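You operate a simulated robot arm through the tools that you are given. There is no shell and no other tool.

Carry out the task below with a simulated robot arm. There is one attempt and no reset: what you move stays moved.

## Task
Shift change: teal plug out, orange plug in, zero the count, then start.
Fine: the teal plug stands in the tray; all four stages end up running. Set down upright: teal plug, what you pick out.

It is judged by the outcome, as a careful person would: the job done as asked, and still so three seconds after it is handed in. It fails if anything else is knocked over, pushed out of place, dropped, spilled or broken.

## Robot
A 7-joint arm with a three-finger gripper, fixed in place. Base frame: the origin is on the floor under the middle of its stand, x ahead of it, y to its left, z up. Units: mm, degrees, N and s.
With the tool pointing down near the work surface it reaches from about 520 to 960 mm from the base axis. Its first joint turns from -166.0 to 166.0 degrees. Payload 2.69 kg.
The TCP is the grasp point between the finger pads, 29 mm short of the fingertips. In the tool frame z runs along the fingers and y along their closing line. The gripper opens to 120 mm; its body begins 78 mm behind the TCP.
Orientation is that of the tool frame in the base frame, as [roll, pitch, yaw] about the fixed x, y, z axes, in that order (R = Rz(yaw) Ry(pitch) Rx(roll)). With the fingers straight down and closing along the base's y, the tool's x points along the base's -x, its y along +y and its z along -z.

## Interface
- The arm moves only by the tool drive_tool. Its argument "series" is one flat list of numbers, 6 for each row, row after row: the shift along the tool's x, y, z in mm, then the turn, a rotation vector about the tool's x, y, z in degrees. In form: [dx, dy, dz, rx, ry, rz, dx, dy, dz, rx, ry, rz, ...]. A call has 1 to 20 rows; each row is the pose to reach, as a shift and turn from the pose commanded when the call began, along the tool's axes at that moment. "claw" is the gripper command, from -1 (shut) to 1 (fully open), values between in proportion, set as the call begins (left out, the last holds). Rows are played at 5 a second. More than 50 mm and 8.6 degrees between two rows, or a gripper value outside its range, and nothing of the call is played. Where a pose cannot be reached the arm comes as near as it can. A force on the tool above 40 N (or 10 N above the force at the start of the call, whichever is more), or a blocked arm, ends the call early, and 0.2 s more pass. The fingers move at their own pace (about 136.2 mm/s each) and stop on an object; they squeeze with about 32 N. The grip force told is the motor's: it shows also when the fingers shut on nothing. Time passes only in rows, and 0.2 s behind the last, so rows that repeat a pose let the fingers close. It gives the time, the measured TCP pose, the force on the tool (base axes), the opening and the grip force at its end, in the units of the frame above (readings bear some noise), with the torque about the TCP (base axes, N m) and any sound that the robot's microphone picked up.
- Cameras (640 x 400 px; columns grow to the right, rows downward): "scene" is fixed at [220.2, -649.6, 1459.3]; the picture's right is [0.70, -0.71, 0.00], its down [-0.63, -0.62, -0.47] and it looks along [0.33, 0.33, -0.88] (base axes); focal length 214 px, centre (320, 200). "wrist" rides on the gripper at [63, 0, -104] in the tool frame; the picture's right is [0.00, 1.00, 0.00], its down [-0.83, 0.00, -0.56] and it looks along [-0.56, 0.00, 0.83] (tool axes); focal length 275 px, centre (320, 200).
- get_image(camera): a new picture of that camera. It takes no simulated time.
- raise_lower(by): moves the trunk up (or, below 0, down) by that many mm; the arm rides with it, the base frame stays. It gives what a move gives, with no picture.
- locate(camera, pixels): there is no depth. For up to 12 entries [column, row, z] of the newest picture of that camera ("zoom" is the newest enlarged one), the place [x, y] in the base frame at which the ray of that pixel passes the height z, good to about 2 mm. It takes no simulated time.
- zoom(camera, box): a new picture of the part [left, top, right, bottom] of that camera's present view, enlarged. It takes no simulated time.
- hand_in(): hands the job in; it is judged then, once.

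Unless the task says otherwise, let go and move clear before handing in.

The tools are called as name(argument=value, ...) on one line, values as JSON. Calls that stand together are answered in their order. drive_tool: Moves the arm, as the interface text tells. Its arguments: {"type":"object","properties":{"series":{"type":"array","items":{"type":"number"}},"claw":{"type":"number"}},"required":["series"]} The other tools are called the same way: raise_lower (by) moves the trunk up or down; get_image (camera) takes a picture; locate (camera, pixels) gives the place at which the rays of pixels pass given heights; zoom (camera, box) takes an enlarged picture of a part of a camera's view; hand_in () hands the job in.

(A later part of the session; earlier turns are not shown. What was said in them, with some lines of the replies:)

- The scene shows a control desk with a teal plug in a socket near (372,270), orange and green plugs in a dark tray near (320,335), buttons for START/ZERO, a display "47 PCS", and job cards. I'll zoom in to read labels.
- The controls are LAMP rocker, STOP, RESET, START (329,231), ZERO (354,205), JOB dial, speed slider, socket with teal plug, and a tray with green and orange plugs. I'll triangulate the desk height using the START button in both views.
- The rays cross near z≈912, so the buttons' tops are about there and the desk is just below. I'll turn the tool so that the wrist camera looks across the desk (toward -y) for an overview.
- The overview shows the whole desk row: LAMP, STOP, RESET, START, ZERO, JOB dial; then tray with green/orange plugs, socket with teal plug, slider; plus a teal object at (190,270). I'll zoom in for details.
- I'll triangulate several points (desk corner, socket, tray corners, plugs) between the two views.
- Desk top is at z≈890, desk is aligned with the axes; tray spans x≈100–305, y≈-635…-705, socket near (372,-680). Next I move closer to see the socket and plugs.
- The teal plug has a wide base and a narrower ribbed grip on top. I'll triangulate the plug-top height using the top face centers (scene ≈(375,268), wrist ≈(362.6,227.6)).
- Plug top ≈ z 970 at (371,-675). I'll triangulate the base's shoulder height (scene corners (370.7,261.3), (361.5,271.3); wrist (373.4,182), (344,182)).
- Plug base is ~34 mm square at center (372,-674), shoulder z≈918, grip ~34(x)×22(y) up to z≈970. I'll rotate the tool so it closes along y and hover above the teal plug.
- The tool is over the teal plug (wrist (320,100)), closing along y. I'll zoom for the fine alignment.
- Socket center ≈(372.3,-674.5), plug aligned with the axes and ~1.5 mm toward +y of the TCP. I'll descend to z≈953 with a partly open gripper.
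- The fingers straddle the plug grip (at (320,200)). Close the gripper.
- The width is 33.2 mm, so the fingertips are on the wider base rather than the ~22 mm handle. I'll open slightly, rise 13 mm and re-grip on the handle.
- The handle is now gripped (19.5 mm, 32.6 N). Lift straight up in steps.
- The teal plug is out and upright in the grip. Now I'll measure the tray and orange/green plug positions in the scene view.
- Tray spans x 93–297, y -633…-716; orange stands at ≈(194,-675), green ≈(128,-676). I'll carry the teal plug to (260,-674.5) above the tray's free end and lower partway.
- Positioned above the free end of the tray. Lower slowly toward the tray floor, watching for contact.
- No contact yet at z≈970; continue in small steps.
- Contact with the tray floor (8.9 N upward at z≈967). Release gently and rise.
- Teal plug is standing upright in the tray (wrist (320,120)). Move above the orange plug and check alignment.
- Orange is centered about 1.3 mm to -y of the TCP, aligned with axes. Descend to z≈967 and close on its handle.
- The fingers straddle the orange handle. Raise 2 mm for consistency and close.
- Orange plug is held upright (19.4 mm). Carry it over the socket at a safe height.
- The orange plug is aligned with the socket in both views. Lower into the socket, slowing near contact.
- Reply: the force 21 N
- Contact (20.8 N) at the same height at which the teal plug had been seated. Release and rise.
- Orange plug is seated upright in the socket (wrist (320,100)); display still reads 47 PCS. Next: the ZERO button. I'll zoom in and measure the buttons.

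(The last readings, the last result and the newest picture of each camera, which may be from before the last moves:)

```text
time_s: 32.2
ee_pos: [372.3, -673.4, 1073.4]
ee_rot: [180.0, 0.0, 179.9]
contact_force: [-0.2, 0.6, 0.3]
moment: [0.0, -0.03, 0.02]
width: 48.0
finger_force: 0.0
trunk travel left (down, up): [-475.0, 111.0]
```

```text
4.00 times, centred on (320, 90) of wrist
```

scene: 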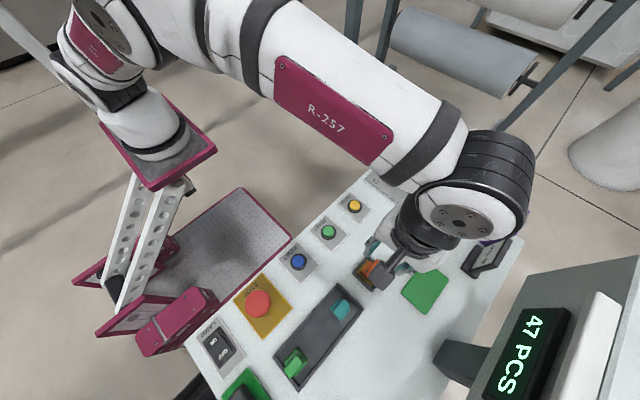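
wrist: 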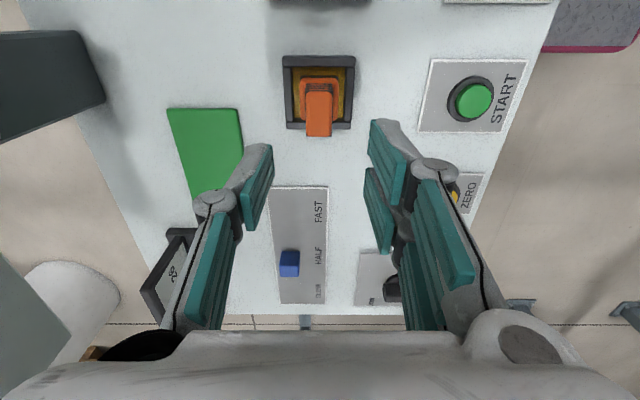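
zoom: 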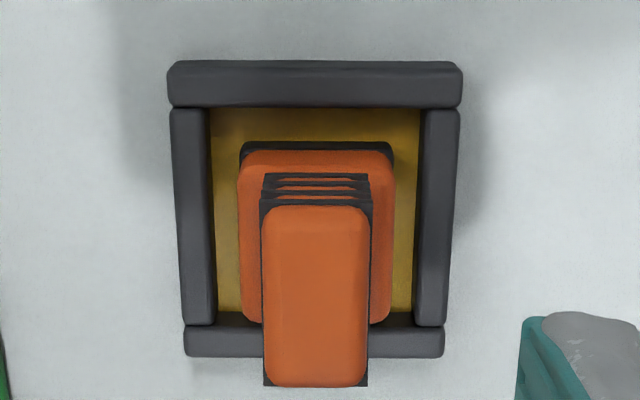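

Cap diameter ≈24 mm, standing proud of a bezel. I'll triangulate the START cap (scene (328.5,231.3), wrist (474.5,100.6)) and locate ZERO (scene (354.9,205)).

locate(camera="scene", pixels=[[328.5, 231.3, 895], [328.5, 231.3, 905], [328.5, 231.3, 915], [354.9, 205, 895], [354.9, 205, 905], [354.9, 205, 915], [298, 261, 910]])

locate(camera="wrist", pixels=[[474.5, 100.6, 895], [474.5, 100.6, 905], [474.5, 100.6, 915]])

```text
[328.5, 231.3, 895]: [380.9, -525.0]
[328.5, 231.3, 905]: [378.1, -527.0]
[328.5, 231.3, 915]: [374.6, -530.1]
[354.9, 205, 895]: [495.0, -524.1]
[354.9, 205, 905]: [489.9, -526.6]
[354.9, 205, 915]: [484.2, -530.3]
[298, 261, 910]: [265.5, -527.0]
```

```text
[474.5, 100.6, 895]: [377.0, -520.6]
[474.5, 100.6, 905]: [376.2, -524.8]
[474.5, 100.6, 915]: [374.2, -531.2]
```

Cap tops are at z≈912: START (375,-529), ZERO (486,-529). I'll shut the gripper and hover above ZERO.

drive_tool(series=[-23, 29, 0, 0, 0, 0, -46, 58, 0, 0, 0, 0, -69, 87, 0, 0, 0, 0, -92, 116, 0, 0, 0, 0, -113.7, 145, 0, 0, 0, 0, -113.7, 145, 30, 0, 0, 0, -113.7, 145, 60, 0, 0, 0, -113.7, 145, 70, 0, 0, 0, -113.7, 145, 70, 0, 0, 0], claw=-1)

get_image(camera="wrist")

get_image(camera="scene")

```text
time_s: 34.2
ee_pos: [486.8, -532.0, 1005.1]
ee_rot: [180.0, 0.1, 180.0]
contact_force: [0.9, 0.8, 0.8]
moment: [0.03, -0.01, -0.03]
width: 0.1
finger_force: 28.6
trunk travel left (down, up): [-475.0, 111.0]
```

```text
taken
```

wrist: 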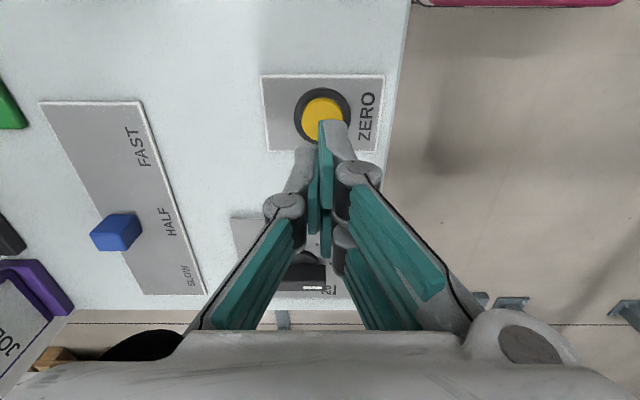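

```text
taken
```

scene: 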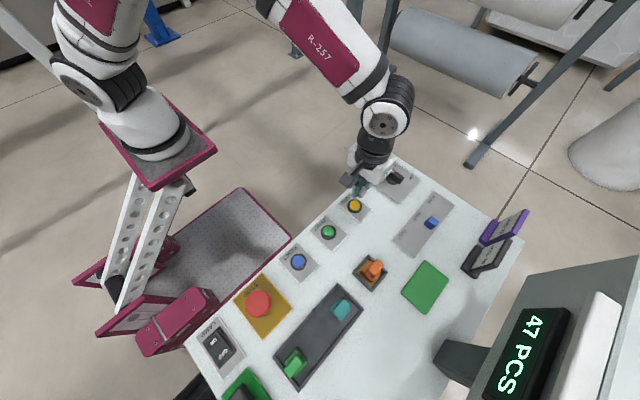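

The closed fingertips are centred over the ZERO cap (wrist (322,120); cap y≈-530.5). Descend to just above the cap.

drive_tool(series=[0, 1.5, 20, 0, 0, 0, 0, 1.5, 40, 0, 0, 0, 0, 1.5, 55, 0, 0, 0, 0, 1.5, 58, 0, 0, 0])

get_image(camera="wrist")

zoom(camera="scene", box=[310, 150, 430, 240])

```text
time_s: 35.2
ee_pos: [487.9, -528.8, 946.2]
ee_rot: [-180.0, 0.0, 180.0]
contact_force: [0.9, 0.2, 0.3]
moment: [0.03, 0.0, 0.02]
width: 0.1
finger_force: 28.9
trunk travel left (down, up): [-475.0, 111.0]
```

```text
taken
```

wrist: 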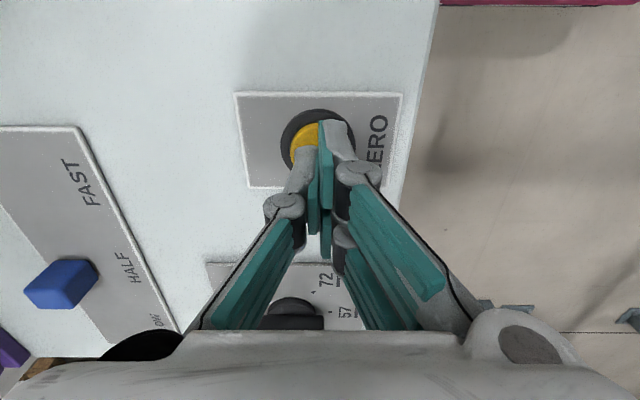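

```text
4.44 times, centred on (370, 195) of scene
```

zoom: 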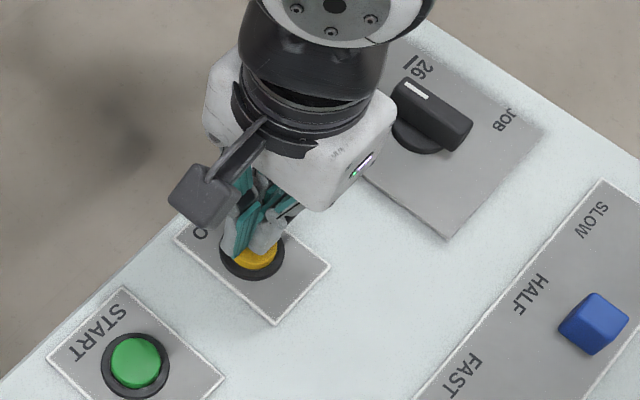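

The tips are just above the cap. Press down in 2 mm steps.

drive_tool(series=[0, 0, 2, 0, 0, 0, 0, 0, 4, 0, 0, 0, 0, 0, 6, 0, 0, 0])

zoom(camera="scene", box=[500, 280, 640, 400])

```text
time_s: 36.0
ee_pos: [486.3, -527.8, 940.0]
ee_rot: [179.9, -0.1, -180.0]
contact_force: [0.8, 0.1, 1.3]
moment: [-0.03, -0.03, -0.02]
width: 6.3
finger_force: 28.4
trunk travel left (down, up): [-475.0, 111.0]
```

```text
3.33 times, centred on (570, 340) of scene
```

zoom: 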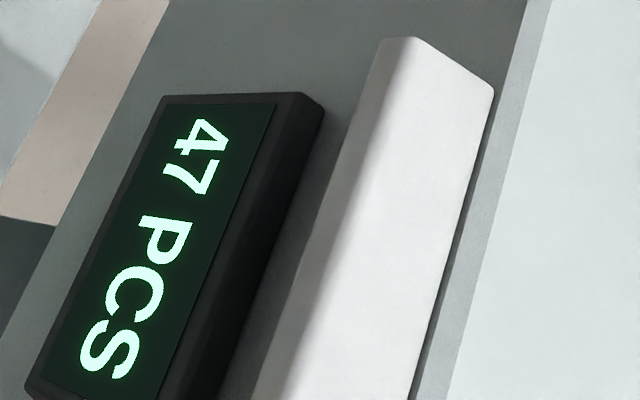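

The opening changed to 6.3 mm, meaning the cap is pushing the fingers apart somehow. Let me look before pressing further.

get_image(camera="wrist")

zoom(camera="wrist", box=[240, 90, 400, 240])

zoom(camera="scene", box=[320, 170, 400, 230])

```text
taken
```

wrist: 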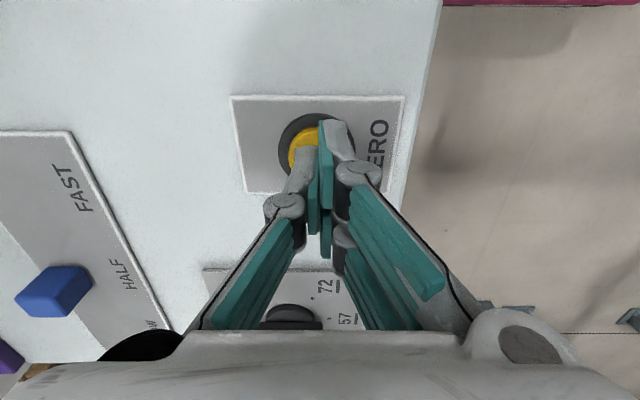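

```text
2.67 times, centred on (320, 165) of wrist
```

zoom: 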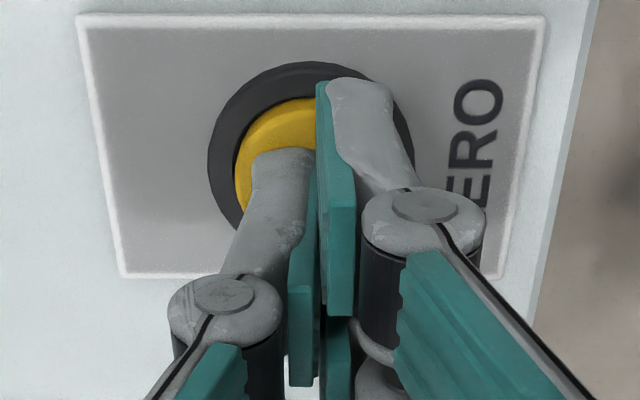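

```text
6.67 times, centred on (360, 200) of scene
```

zoom: 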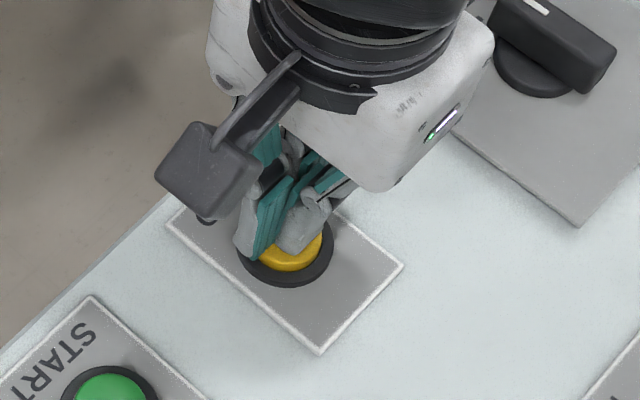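

The fingers still look shut and centered on the cap. Continue pressing in 1.5 mm steps and check.

drive_tool(series=[0, 0, 1.5, 0, 0, 0, 0, 0, 3, 0, 0, 0])

zoom(camera="scene", box=[500, 280, 640, 400])

```text
time_s: 36.6
ee_pos: [486.4, -527.0, 936.8]
ee_rot: [-180.0, 0.0, -180.0]
contact_force: [0.4, 1.5, 4.4]
moment: [0.06, 0.0, 0.03]
width: 5.9
finger_force: 28.6
trunk travel left (down, up): [-475.0, 111.0]
heard: click
```

```text
3.33 times, centred on (570, 340) of scene
```

zoom: 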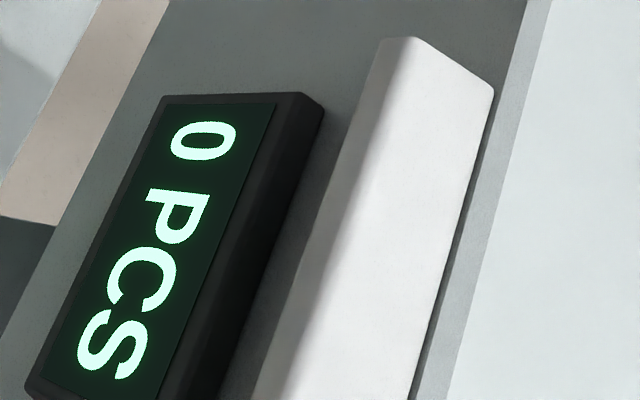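

A click was heard and the display reads "0 PCS". Lift off and move above START.

drive_tool(series=[0, 0, -5, 0, 0, 0, 0, 0, -20, 0, 0, 0, 0, 0, -50, 0, 0, 0, 37, 0, -60, 0, 0, 0, 74, 0, -60, 0, 0, 0, 111, 0, -60, 0, 0, 0, 111, 0, -60, 0, 0, 0])

get_image(camera="wrist")

get_image(camera="scene")

```text
time_s: 38.2
ee_pos: [373.7, -529.5, 996.8]
ee_rot: [180.0, 0.1, -180.0]
contact_force: [0.1, -0.4, -0.1]
moment: [0.02, 0.0, 0.03]
width: 0.0
finger_force: 28.5
trunk travel left (down, up): [-475.0, 111.0]
```

```text
taken
```

wrist: 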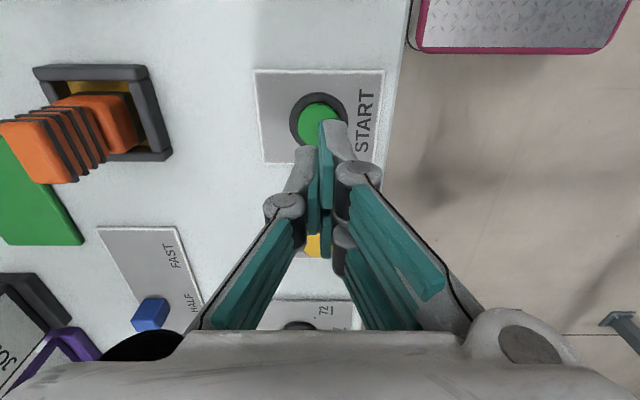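

```text
taken
```

scene: 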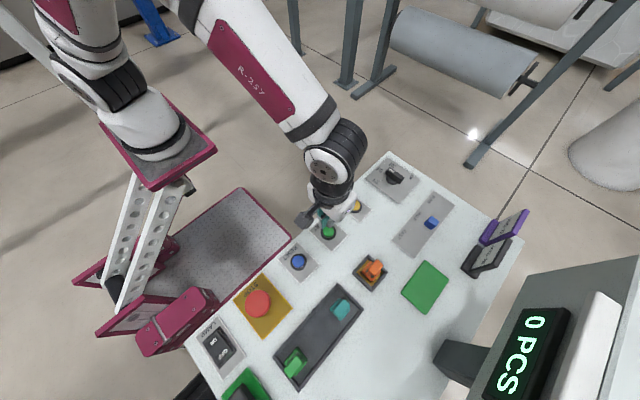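

Fingertips are centred over START (wrist (319,122)). Descend to just above and then press in small steps.

drive_tool(series=[0, 0, 20, 0, 0, 0, 0, 0, 40, 0, 0, 0, 0, 0, 50, 0, 0, 0, 0, 0, 54, 0, 0, 0])

drive_tool(series=[0, 0, 1.5, 0, 0, 0, 0, 0, 3, 0, 0, 0])

drive_tool(series=[0, 0, 1.5, 0, 0, 0, 0, 0, 2.5, 0, 0, 0])

```text
time_s: 39.2
ee_pos: [374.6, -529.5, 942.9]
ee_rot: [-179.9, 0.0, 180.0]
contact_force: [0.9, -0.2, -0.3]
moment: [0.0, 0.01, -0.01]
width: 0.2
finger_force: 28.4
trunk travel left (down, up): [-475.0, 111.0]
```

```text
time_s: 39.8
ee_pos: [374.0, -528.0, 941.2]
ee_rot: [-179.9, 0.0, 180.0]
contact_force: [-0.1, 0.0, 1.0]
moment: [0.0, 0.03, -0.02]
width: 6.1
finger_force: 28.9
trunk travel left (down, up): [-475.0, 111.0]
```

```text
time_s: 40.4
ee_pos: [374.2, -528.6, 939.1]
ee_rot: [-180.0, 0.0, 179.9]
contact_force: [-0.7, 1.5, 3.2]
moment: [0.03, 0.0, 0.0]
width: 6.1
finger_force: 29.1
trunk travel left (down, up): [-475.0, 111.0]
heard: click
```

A click was heard on START. Check the display and scene.

get_image(camera="scene")

zoom(camera="scene", box=[480, 240, 640, 400])

```text
taken
```

scene: 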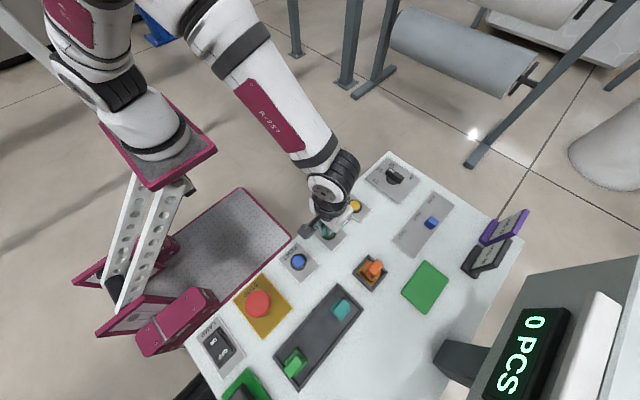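

```text
2.50 times, centred on (560, 320) of scene
```

zoom: 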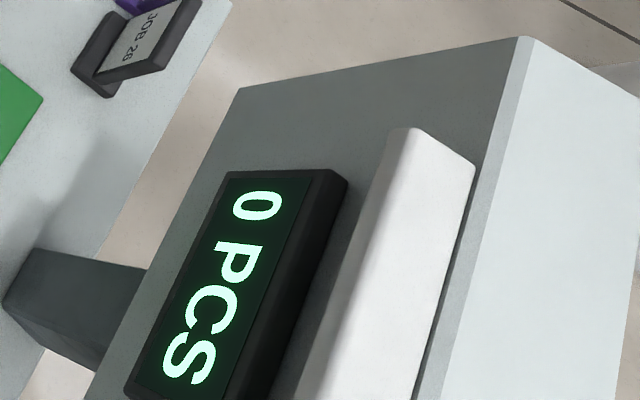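

Nothing on the visible part of the display changed beyond "0 PCS". I'll lift off and aim the wrist camera at the panel's face to find the stage indicators.

drive_tool(series=[0, 0, -5, 0, 0, 0, 0, 0, -25, 0, 0, 0, 0, 0, -60, 0, 0, 0, 0, 9, -72, 0, 0, 8.2, 0, 18, -84, 0, 0, 16.4, 0, 27, -96, 0, 0, 24.6, 0, 36, -108, 0, 0, 32.8, 0, 45, -120, 0, 0, 41, 0, 54, -132, 0, 0, 49.2, 0, 63, -144, 0, 0, 57.4, 0, 72, -156, 0, 0, 65.6, 0, 81, -168, 0, 0, 73.8, 0, 90, -180, 0, 0, 82, 0, 109, -190, 0, 0, 90])

drive_tool(series=[0, 0, 0, 0, -8, 0, 0, 0, 0, 0, -16, 0, 0, 0, 0, 0, -24, 0, 0, 0, 0, 0, -32, 0, 0, 0, 0, 0, -40, 0, 0, 0, 0, 0, -40, 0], claw=1)

get_image(camera="wrist")

get_image(camera="scene")

```text
time_s: 43.4
ee_pos: [375.8, -419.3, 1128.2]
ee_rot: [180.0, 0.0, 89.8]
contact_force: [0.0, -0.2, 0.6]
moment: [0.08, 0.0, 0.04]
width: 0.0
finger_force: 28.3
trunk travel left (down, up): [-475.0, 111.0]
```

```text
time_s: 44.8
ee_pos: [374.4, -419.9, 1128.4]
ee_rot: [179.9, 40.0, 90.0]
contact_force: [0.7, 0.0, -0.2]
moment: [-0.02, 0.02, -0.02]
width: 119.9
finger_force: 0.0
trunk travel left (down, up): [-475.0, 111.0]
```

```text
taken
```

wrist: 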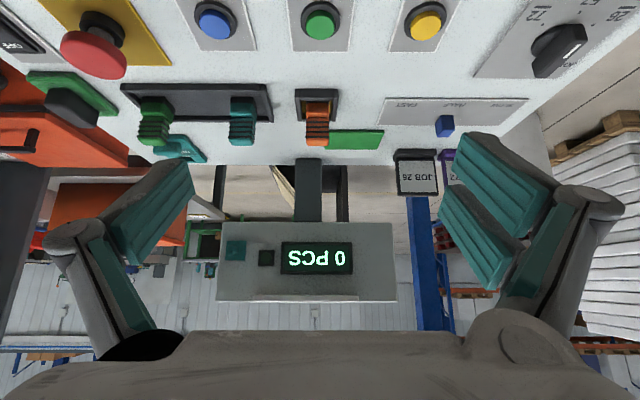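

```text
taken
```

scene: 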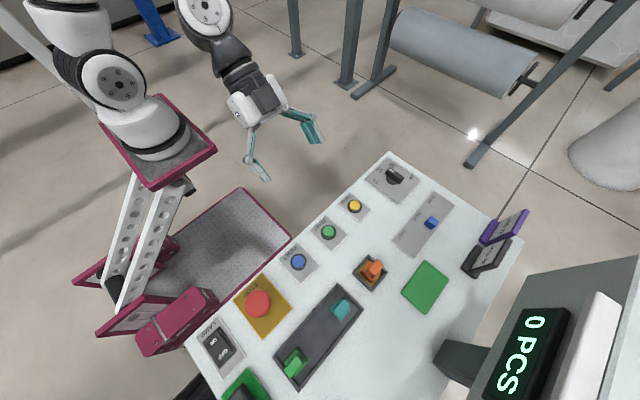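

zoom(camera="wrist", box=[200, 200, 420, 320])

zoom(camera="wrist", box=[210, 215, 300, 285])

zoom(camera="wrist", box=[110, 70, 400, 180])

```text
2.91 times, centred on (310, 260) of wrist
```

zoom: 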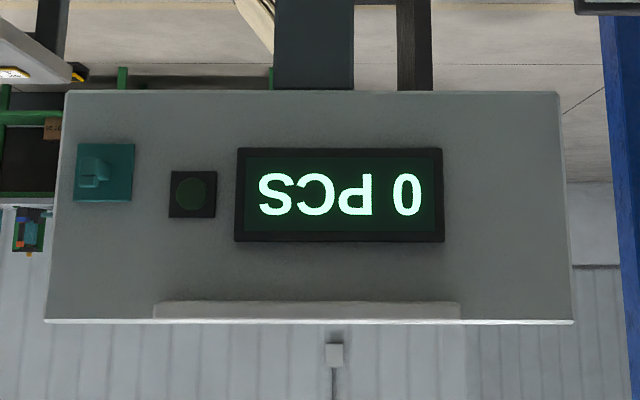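

```text
5.71 times, centred on (255, 250) of wrist
```

zoom: 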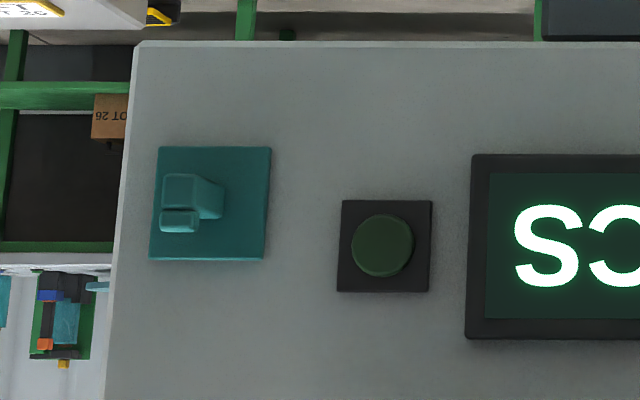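

```text
2.21 times, centred on (255, 125) of wrist
```

zoom: 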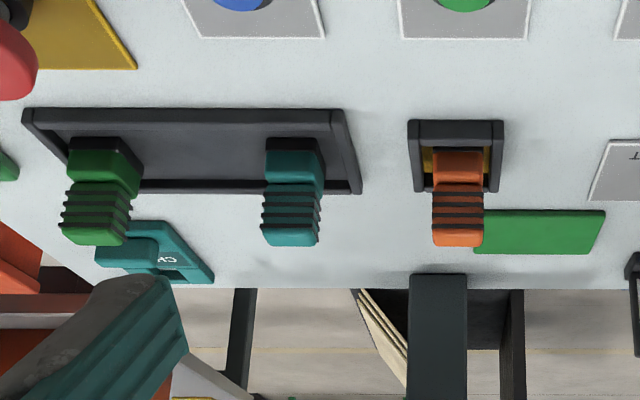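

The panel (wrist (310,260)) has the count display and a round lamp at (255,257) that looks dark (off). I'll wait a moment and re-check whether anything changes or sounds.

drive_tool(series=[0, 0, 0, 0, 0, 0, 0, 0, 0, 0, 0, 0, 0, 0, 0, 0, 0, 0, 0, 0, 0, 0, 0, 0, 0, 0, 0, 0, 0, 0])

zoom(camera="wrist", box=[200, 200, 420, 320])

zoom(camera="wrist", box=[0, 0, 260, 180])

zoom(camera="wrist", box=[380, 0, 640, 180])

```text
time_s: 46.0
ee_pos: [373.7, -419.1, 1127.8]
ee_rot: [180.0, 40.0, 89.9]
contact_force: [-0.5, -0.1, -0.7]
moment: [0.02, 0.01, -0.02]
width: 119.9
finger_force: 0.1
trunk travel left (down, up): [-475.0, 111.0]
```

```text
2.91 times, centred on (310, 260) of wrist
```

zoom: 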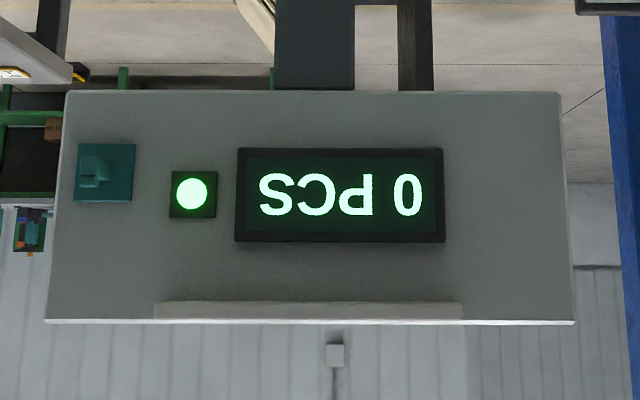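

```text
2.22 times, centred on (130, 90) of wrist
```

zoom: 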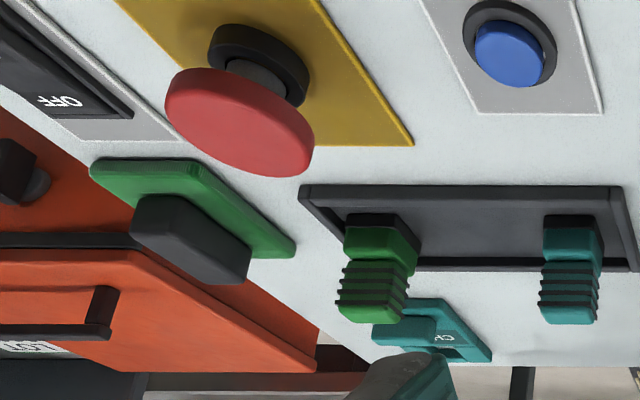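

```text
2.22 times, centred on (510, 90) of wrist
```

zoom: 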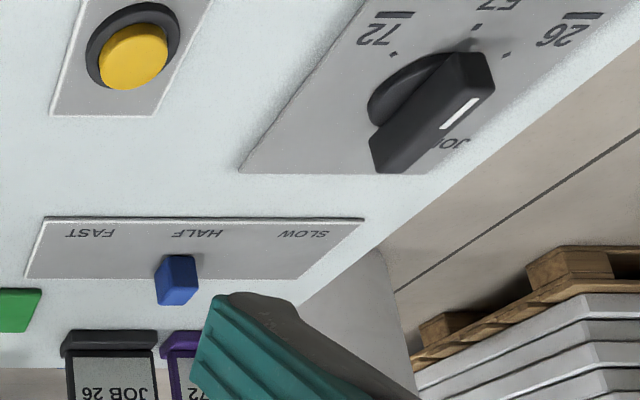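

The lamp is now lit green — either it is blinking or it came on with a delay. I'll sample it over time in the shortest steps.

drive_tool(series=[0, 0, 0, 0, 0, 0])

zoom(camera="wrist", box=[200, 200, 420, 320])

drive_tool(series=[0, 0, 0, 0, 0, 0])

zoom(camera="wrist", box=[200, 200, 420, 320])

drive_tool(series=[0, 0, 0, 0, 0, 0])

zoom(camera="wrist", box=[200, 200, 420, 320])

drive_tool(series=[0, 0, 0, 0, 0, 0])

zoom(camera="wrist", box=[200, 200, 420, 320])

```text
time_s: 46.4
ee_pos: [374.3, -420.6, 1128.6]
ee_rot: [180.0, 40.0, 89.9]
contact_force: [0.2, -0.4, 0.5]
moment: [-0.01, 0.01, 0.03]
width: 120.0
finger_force: 0.0
trunk travel left (down, up): [-475.0, 111.0]
```

```text
2.91 times, centred on (310, 260) of wrist
```

zoom: 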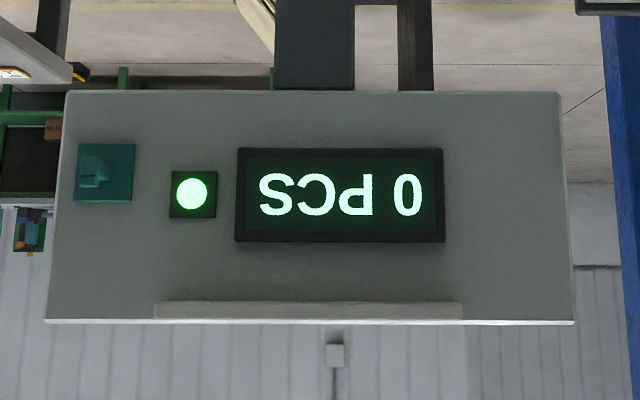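

```text
time_s: 46.8
ee_pos: [375.2, -419.7, 1127.2]
ee_rot: [-179.9, 39.9, 90.0]
contact_force: [0.2, -0.9, -0.3]
moment: [0.01, -0.01, -0.05]
width: 120.1
finger_force: 0.1
trunk travel left (down, up): [-475.0, 111.0]
```

```text
2.91 times, centred on (310, 260) of wrist
```

zoom: 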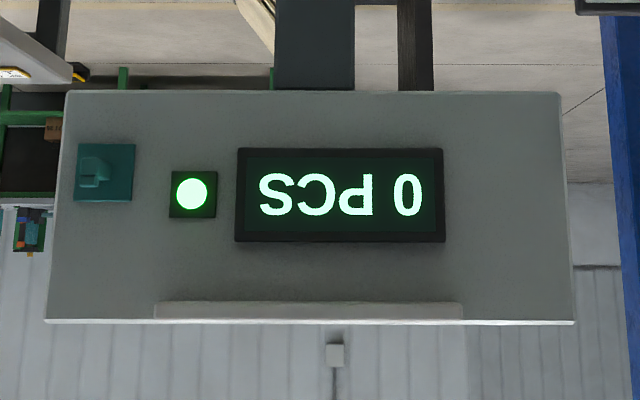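

```text
time_s: 47.2
ee_pos: [374.5, -418.7, 1128.3]
ee_rot: [180.0, 40.1, 90.0]
contact_force: [-0.7, -0.3, -0.2]
moment: [0.05, 0.02, 0.0]
width: 119.9
finger_force: 0.0
trunk travel left (down, up): [-475.0, 111.0]
```

```text
2.91 times, centred on (310, 260) of wrist
```

zoom: 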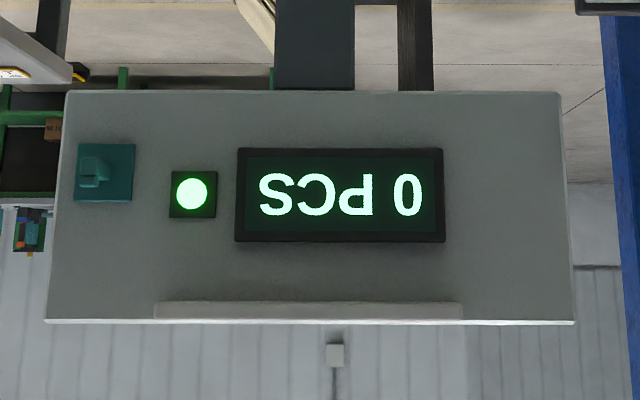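

```text
time_s: 47.6
ee_pos: [374.0, -419.8, 1127.8]
ee_rot: [179.9, 40.0, 90.0]
contact_force: [0.0, 0.1, 0.3]
moment: [0.0, 0.03, -0.03]
width: 120.2
finger_force: 0.0
trunk travel left (down, up): [-475.0, 111.0]
```

```text
2.91 times, centred on (310, 260) of wrist
```

zoom: 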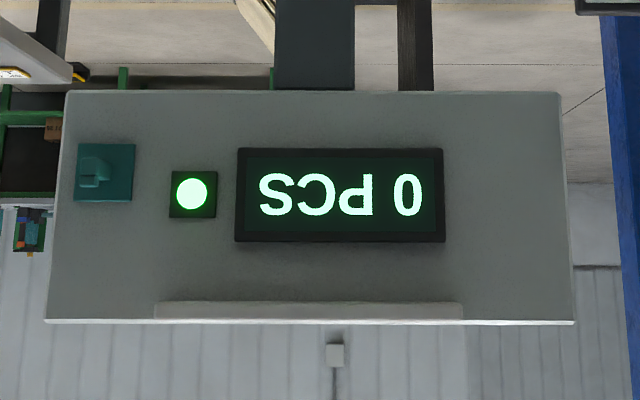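

Lamp has stayed lit from 46.0 to 47.6 s. I'll keep watching for several more seconds to see whether it stays on or the count moves.

drive_tool(series=[0, 0, 0, 0, 0, 0, 0, 0, 0, 0, 0, 0, 0, 0, 0, 0, 0, 0])

zoom(camera="wrist", box=[200, 200, 420, 320])

drive_tool(series=[0, 0, 0, 0, 0, 0, 0, 0, 0, 0, 0, 0, 0, 0, 0, 0, 0, 0])

zoom(camera="wrist", box=[200, 200, 420, 320])

drive_tool(series=[0, 0, 0, 0, 0, 0, 0, 0, 0, 0, 0, 0, 0, 0, 0, 0, 0, 0, 0, 0, 0, 0, 0, 0, 0, 0, 0, 0, 0, 0, 0, 0, 0, 0, 0, 0])

get_image(camera="wrist")

get_image(camera="scene")

```text
time_s: 48.4
ee_pos: [373.6, -420.1, 1128.3]
ee_rot: [-180.0, 40.0, 89.9]
contact_force: [-0.1, 0.3, 0.0]
moment: [0.02, -0.03, 0.0]
width: 120.2
finger_force: 0.0
trunk travel left (down, up): [-475.0, 111.0]
```

```text
2.91 times, centred on (310, 260) of wrist
```

zoom: 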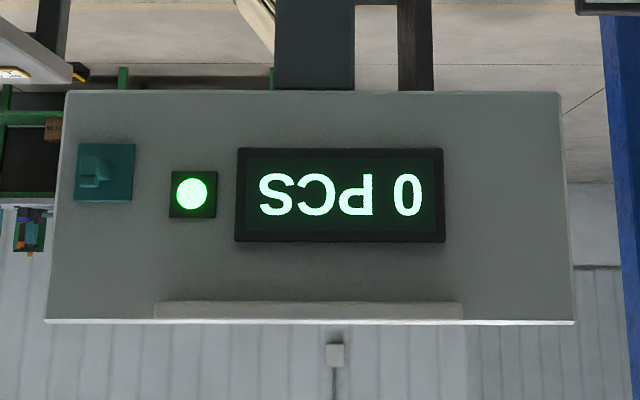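

```text
time_s: 49.2
ee_pos: [374.8, -420.0, 1127.5]
ee_rot: [-179.9, 40.0, 90.0]
contact_force: [0.4, -0.4, 0.7]
moment: [-0.01, 0.0, 0.0]
width: 120.1
finger_force: 0.0
trunk travel left (down, up): [-475.0, 111.0]
```

```text
2.91 times, centred on (310, 260) of wrist
```

zoom: 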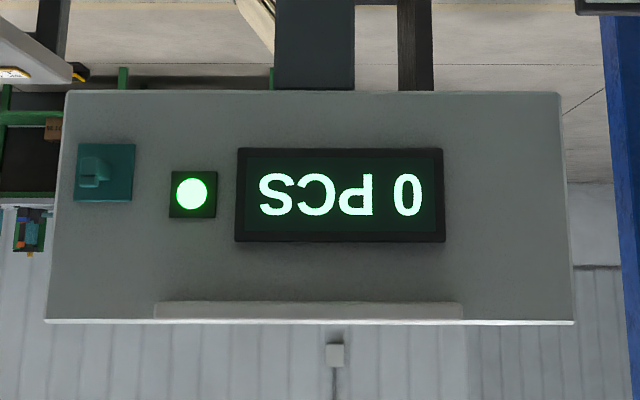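

```text
time_s: 50.6
ee_pos: [373.7, -420.5, 1127.6]
ee_rot: [-180.0, 40.0, 89.9]
contact_force: [0.1, -0.1, 0.6]
moment: [-0.01, 0.01, 0.0]
width: 120.0
finger_force: 0.0
trunk travel left (down, up): [-475.0, 111.0]
```

```text
taken
```

wrist: 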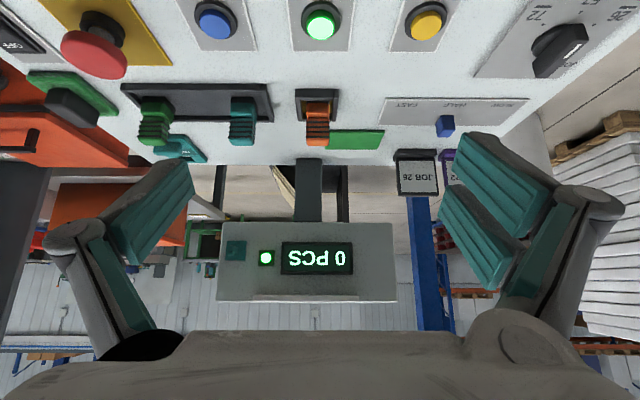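

```text
taken
```

scene: 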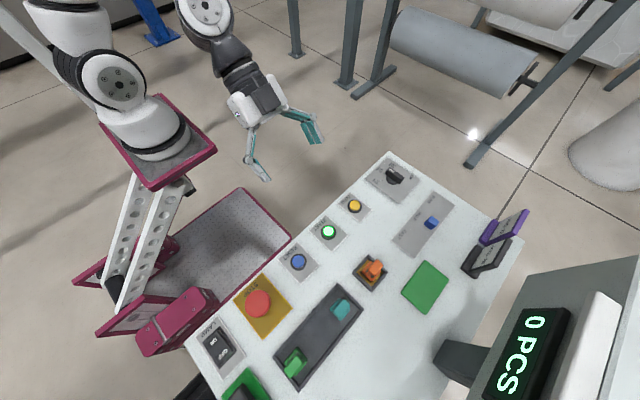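

The panel lamp stays lit and now the START button itself glows (wrist (321,20), scene (329,231)): the machine is running. To be careful about "all four stages", I'll pan the camera around to look for other stage indicators.

drive_tool(series=[0, 0, 0, -5.14, 0, -6.13, 0, 0, 0, -10.28, 0, -12.26, 0, 0, 0, -15.43, 0, -18.38, 0, 0, 0, -20.57, 0, -24.51, 0, 0, 0, -25.7, 0, -30.6, 0, 0, 0, -30.9, 0, -36.8])

get_image(camera="wrist")

zoom(camera="scene", box=[480, 240, 640, 400])

```text
time_s: 52.0
ee_pos: [374.9, -418.6, 1128.4]
ee_rot: [179.9, 39.9, 138.2]
contact_force: [-0.3, 0.2, -0.6]
moment: [-0.04, -0.05, -0.01]
width: 119.8
finger_force: 0.1
trunk travel left (down, up): [-475.0, 111.0]
```

```text
taken
```

wrist: 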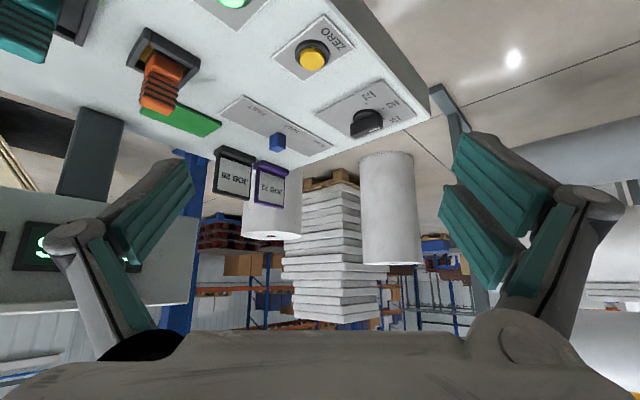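

```text
2.50 times, centred on (560, 320) of scene
```

zoom: 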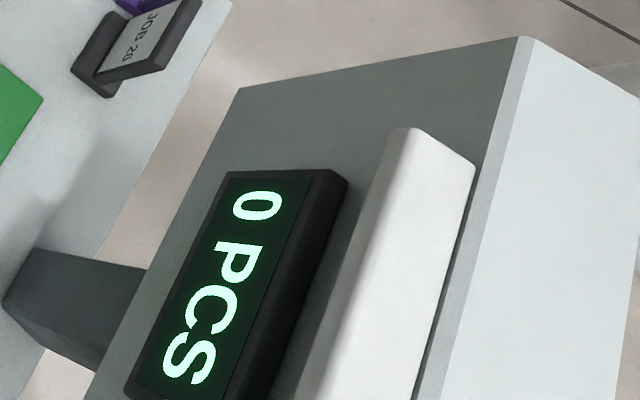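

Nothing but stock and rolls on this side. Pan to the other side (-x).

drive_tool(series=[0, 0, 0, 5.14, 0, 6.13, 0, 0, 0, 10.28, 0, 12.26, 0, 0, 0, 15.43, 0, 18.38, 0, 0, 0, 20.57, 0, 24.51, 0, 0, 0, 25.7, 0, 30.6, 0, 0, 0, 30.9, 0, 36.8, 0, 0, 0, 36.0, 0, 42.9, 0, 0, 0, 41.1, 0, 49.0, 0, 0, 0, 46.3, 0, 55.2, 0, 0, 0, 51.4, 0, 61.3, 0, 0, 0, 56.6, 0, 67.4, 0, 0, 0, 61.7, 0, 73.5])

get_image(camera="wrist")

get_image(camera="scene")

```text
time_s: 54.6
ee_pos: [374.5, -419.7, 1129.8]
ee_rot: [180.0, 40.0, 42.0]
contact_force: [-0.9, 0.7, -0.5]
moment: [-0.02, -0.03, 0.03]
width: 119.9
finger_force: 0.0
trunk travel left (down, up): [-475.0, 111.0]
```

```text
taken
```

wrist: 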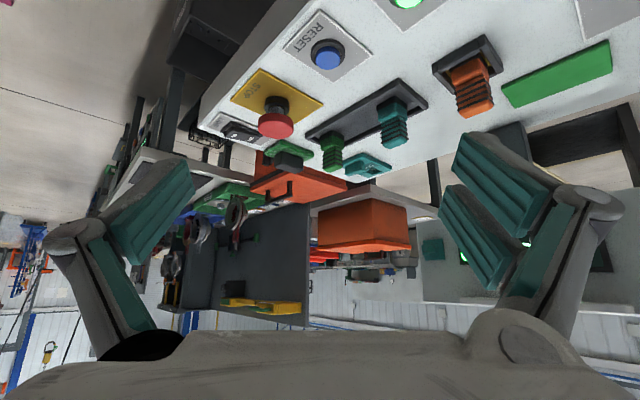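

```text
taken
```

scene: 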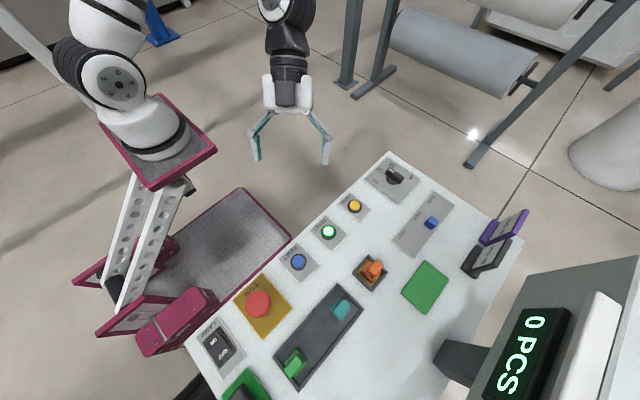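

Only tools, the REJECT box and shelves on this side; START remains lit and count is 0. I'll look toward +x/rollers too, to see if the four stages are there.

drive_tool(series=[0, 0, 0, -5.27, 0, -6.28, 0, 0, 0, -10.54, 0, -12.56, 0, 0, 0, -15.8, 0, -18.84, 0, 0, 0, -21.1, 0, -25.1, 0, 0, 0, -26.4, 0, -31.4, 0, 0, 0, -31.6, 0, -37.7, 0, 0, 0, -36.9, 0, -44.0, 0, 0, 0, -42.2, 0, -50.2, 0, 0, 0, -47.4, 0, -56.5, 0, 0, 0, -52.7, 0, -62.8, 0, 0, 0, -58.0, 0, -69.1, 0, 0, 0, -63.3, 0, -75.4, 0, 0, 0, -68.5, 0, -81.6, 0, 0, 0, -73.8, 0, -87.9, 0, 0, 0, -79.1, 0, -94.2, 0, 0, 0, -84.3, 0, -100.5, 0, 0, 0, -88.7, 0, -105.7])

get_image(camera="wrist")

get_image(camera="scene")

```text
time_s: 58.2
ee_pos: [376.0, -419.3, 1128.1]
ee_rot: [180.0, 40.1, -179.7]
contact_force: [-1.0, 0.7, 0.1]
moment: [0.0, -0.03, -0.02]
width: 120.0
finger_force: 0.0
trunk travel left (down, up): [-475.0, 111.0]
```

```text
taken
```

wrist: 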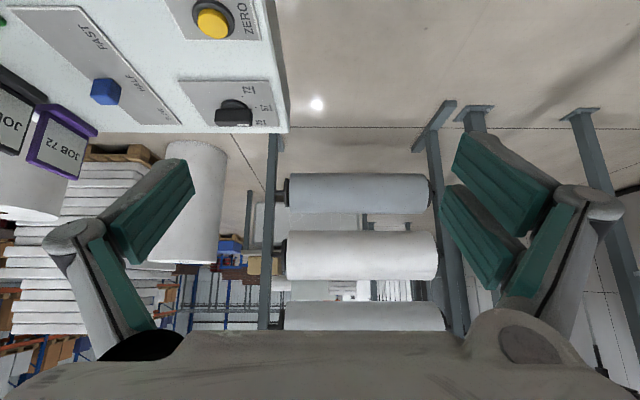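

```text
taken
```

scene: 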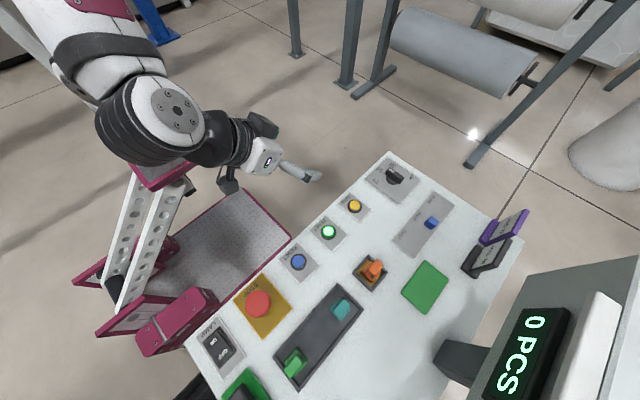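

There is a stack of rollers toward +x (wrist (360,190),(360,255),(365,315)) — likely the stages. I'll tilt the camera up to see all of them and check for motion.

drive_tool(series=[0, 0, 0, 0, -8, 0, 0, 0, 0, 0, -16, 0, 0, 0, 0, 0, -24, 0, 0, 0, 0, 0, -30, 0, 0, 0, 0, 0, -30, 0])

get_image(camera="wrist")

drive_tool(series=[0, 0, 0, 0, 0, 0])

zoom(camera="wrist", box=[240, 60, 460, 330])

```text
time_s: 59.4
ee_pos: [375.1, -419.0, 1126.9]
ee_rot: [180.0, 70.1, -179.9]
contact_force: [0.6, 0.2, 0.3]
moment: [0.0, 0.01, -0.03]
width: 119.9
finger_force: 0.1
trunk travel left (down, up): [-475.0, 111.0]
```

```text
taken
```

wrist: 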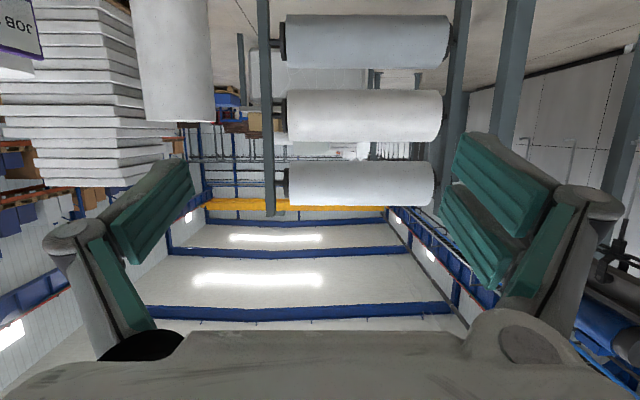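

```text
time_s: 59.8
ee_pos: [376.4, -419.5, 1128.9]
ee_rot: [-180.0, 70.1, 179.9]
contact_force: [-0.2, 0.4, 0.5]
moment: [0.01, 0.0, 0.01]
width: 119.9
finger_force: 0.0
trunk travel left (down, up): [-475.0, 111.0]
```

```text
1.48 times, centred on (350, 195) of wrist
```

zoom: 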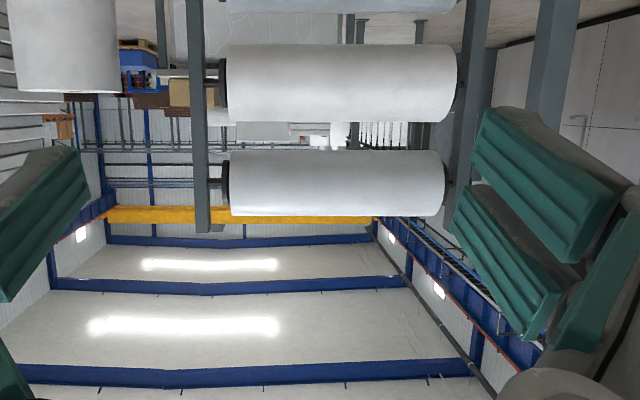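

Those are just paper rolls on a stand, no indicators there. The ~5 s delay between START and the lamp fits four stages starting in turn. I'll return to view the panel for a final verification.

drive_tool(series=[0, 0, 0, 0, 8, 0, 0, 0, 0, 0, 16, 0, 0, 0, 0, 0, 24, 0, 0, 0, 0, 0, 30, 0])

drive_tool(series=[0, 0, 0, 5.27, 0, 6.28, 0, 0, 0, 10.54, 0, 12.56, 0, 0, 0, 15.8, 0, 18.84, 0, 0, 0, 21.1, 0, 25.1, 0, 0, 0, 26.4, 0, 31.4, 0, 0, 0, 31.6, 0, 37.7, 0, 0, 0, 36.9, 0, 44.0, 0, 0, 0, 42.2, 0, 50.2, 0, 0, 0, 47.4, 0, 56.5, 0, 0, 0, 52.7, 0, 62.8, 0, 0, 0, 57.9, 0, 68.9])

get_image(camera="wrist")

zoom(camera="wrist", box=[200, 200, 420, 320])

zoom(camera="scene", box=[200, 170, 480, 400])

```text
time_s: 60.8
ee_pos: [374.4, -420.5, 1127.5]
ee_rot: [180.0, 39.9, 180.0]
contact_force: [0.3, 0.1, 0.4]
moment: [0.0, 0.0, 0.04]
width: 120.1
finger_force: 0.1
trunk travel left (down, up): [-475.0, 111.0]
```

```text
time_s: 63.2
ee_pos: [374.1, -419.2, 1128.6]
ee_rot: [179.9, 39.9, 89.9]
contact_force: [-0.1, 0.0, 0.2]
moment: [-0.02, -0.04, -0.01]
width: 119.9
finger_force: 0.0
trunk travel left (down, up): [-475.0, 111.0]
```

```text
taken
```

wrist: 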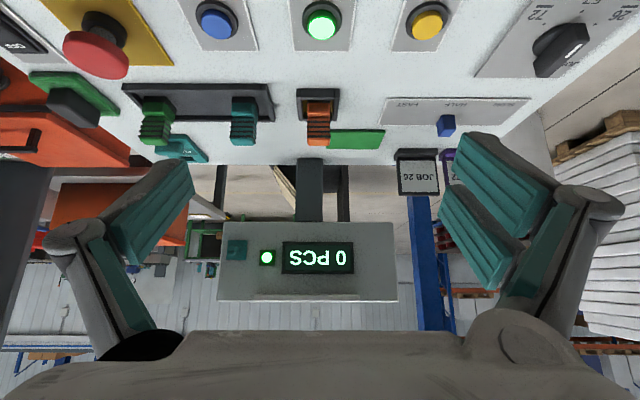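

```text
2.91 times, centred on (310, 260) of wrist
```

zoom: 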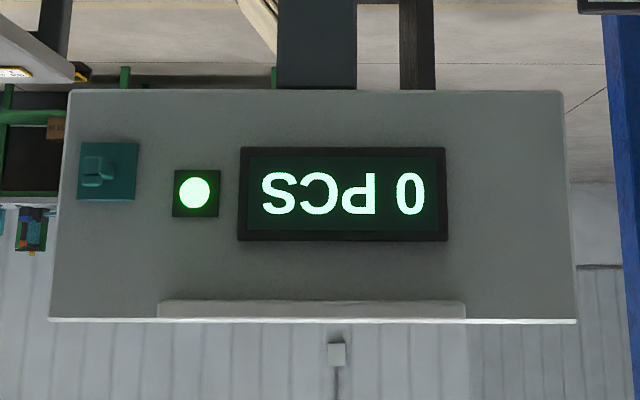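

```text
1.74 times, centred on (340, 285) of scene
```

zoom: 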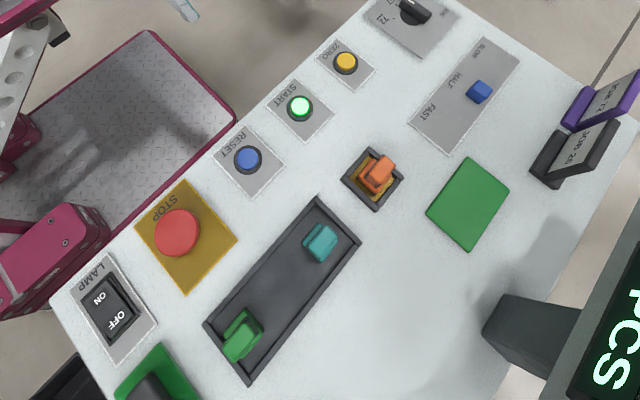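

Everything checks out: the teal plug stands upright in the tray, the orange plug is in the socket, and the display shows 0 PCS. The panel lamp and START have stayed lit for over 13 s, and the arm is clear with the gripper open. Handing in.

hand_in()

```text
The job is handed in.
```

The changeover is done and handed in.

- **Teal plug:** it is out of the socket and standing upright in the free end of the tray, next to the green plug.
- **Orange plug:** it is seated upright in the socket, at the same height the teal one had been.
- **Count:** I pressed ZERO, and the display went from 47 to 0 PCS.
- **Start:** I pressed START. About five seconds later the panel lamp was lit and START was glowing, and both were still on when I handed in.

I found no separate indicator for the four stages. I'm inferring all four are running from the steady panel lamp and the delay before it came on. The count still read 0 PCS when I handed in.

I touched nothing else, and the arm was clear with the gripper open and empty.
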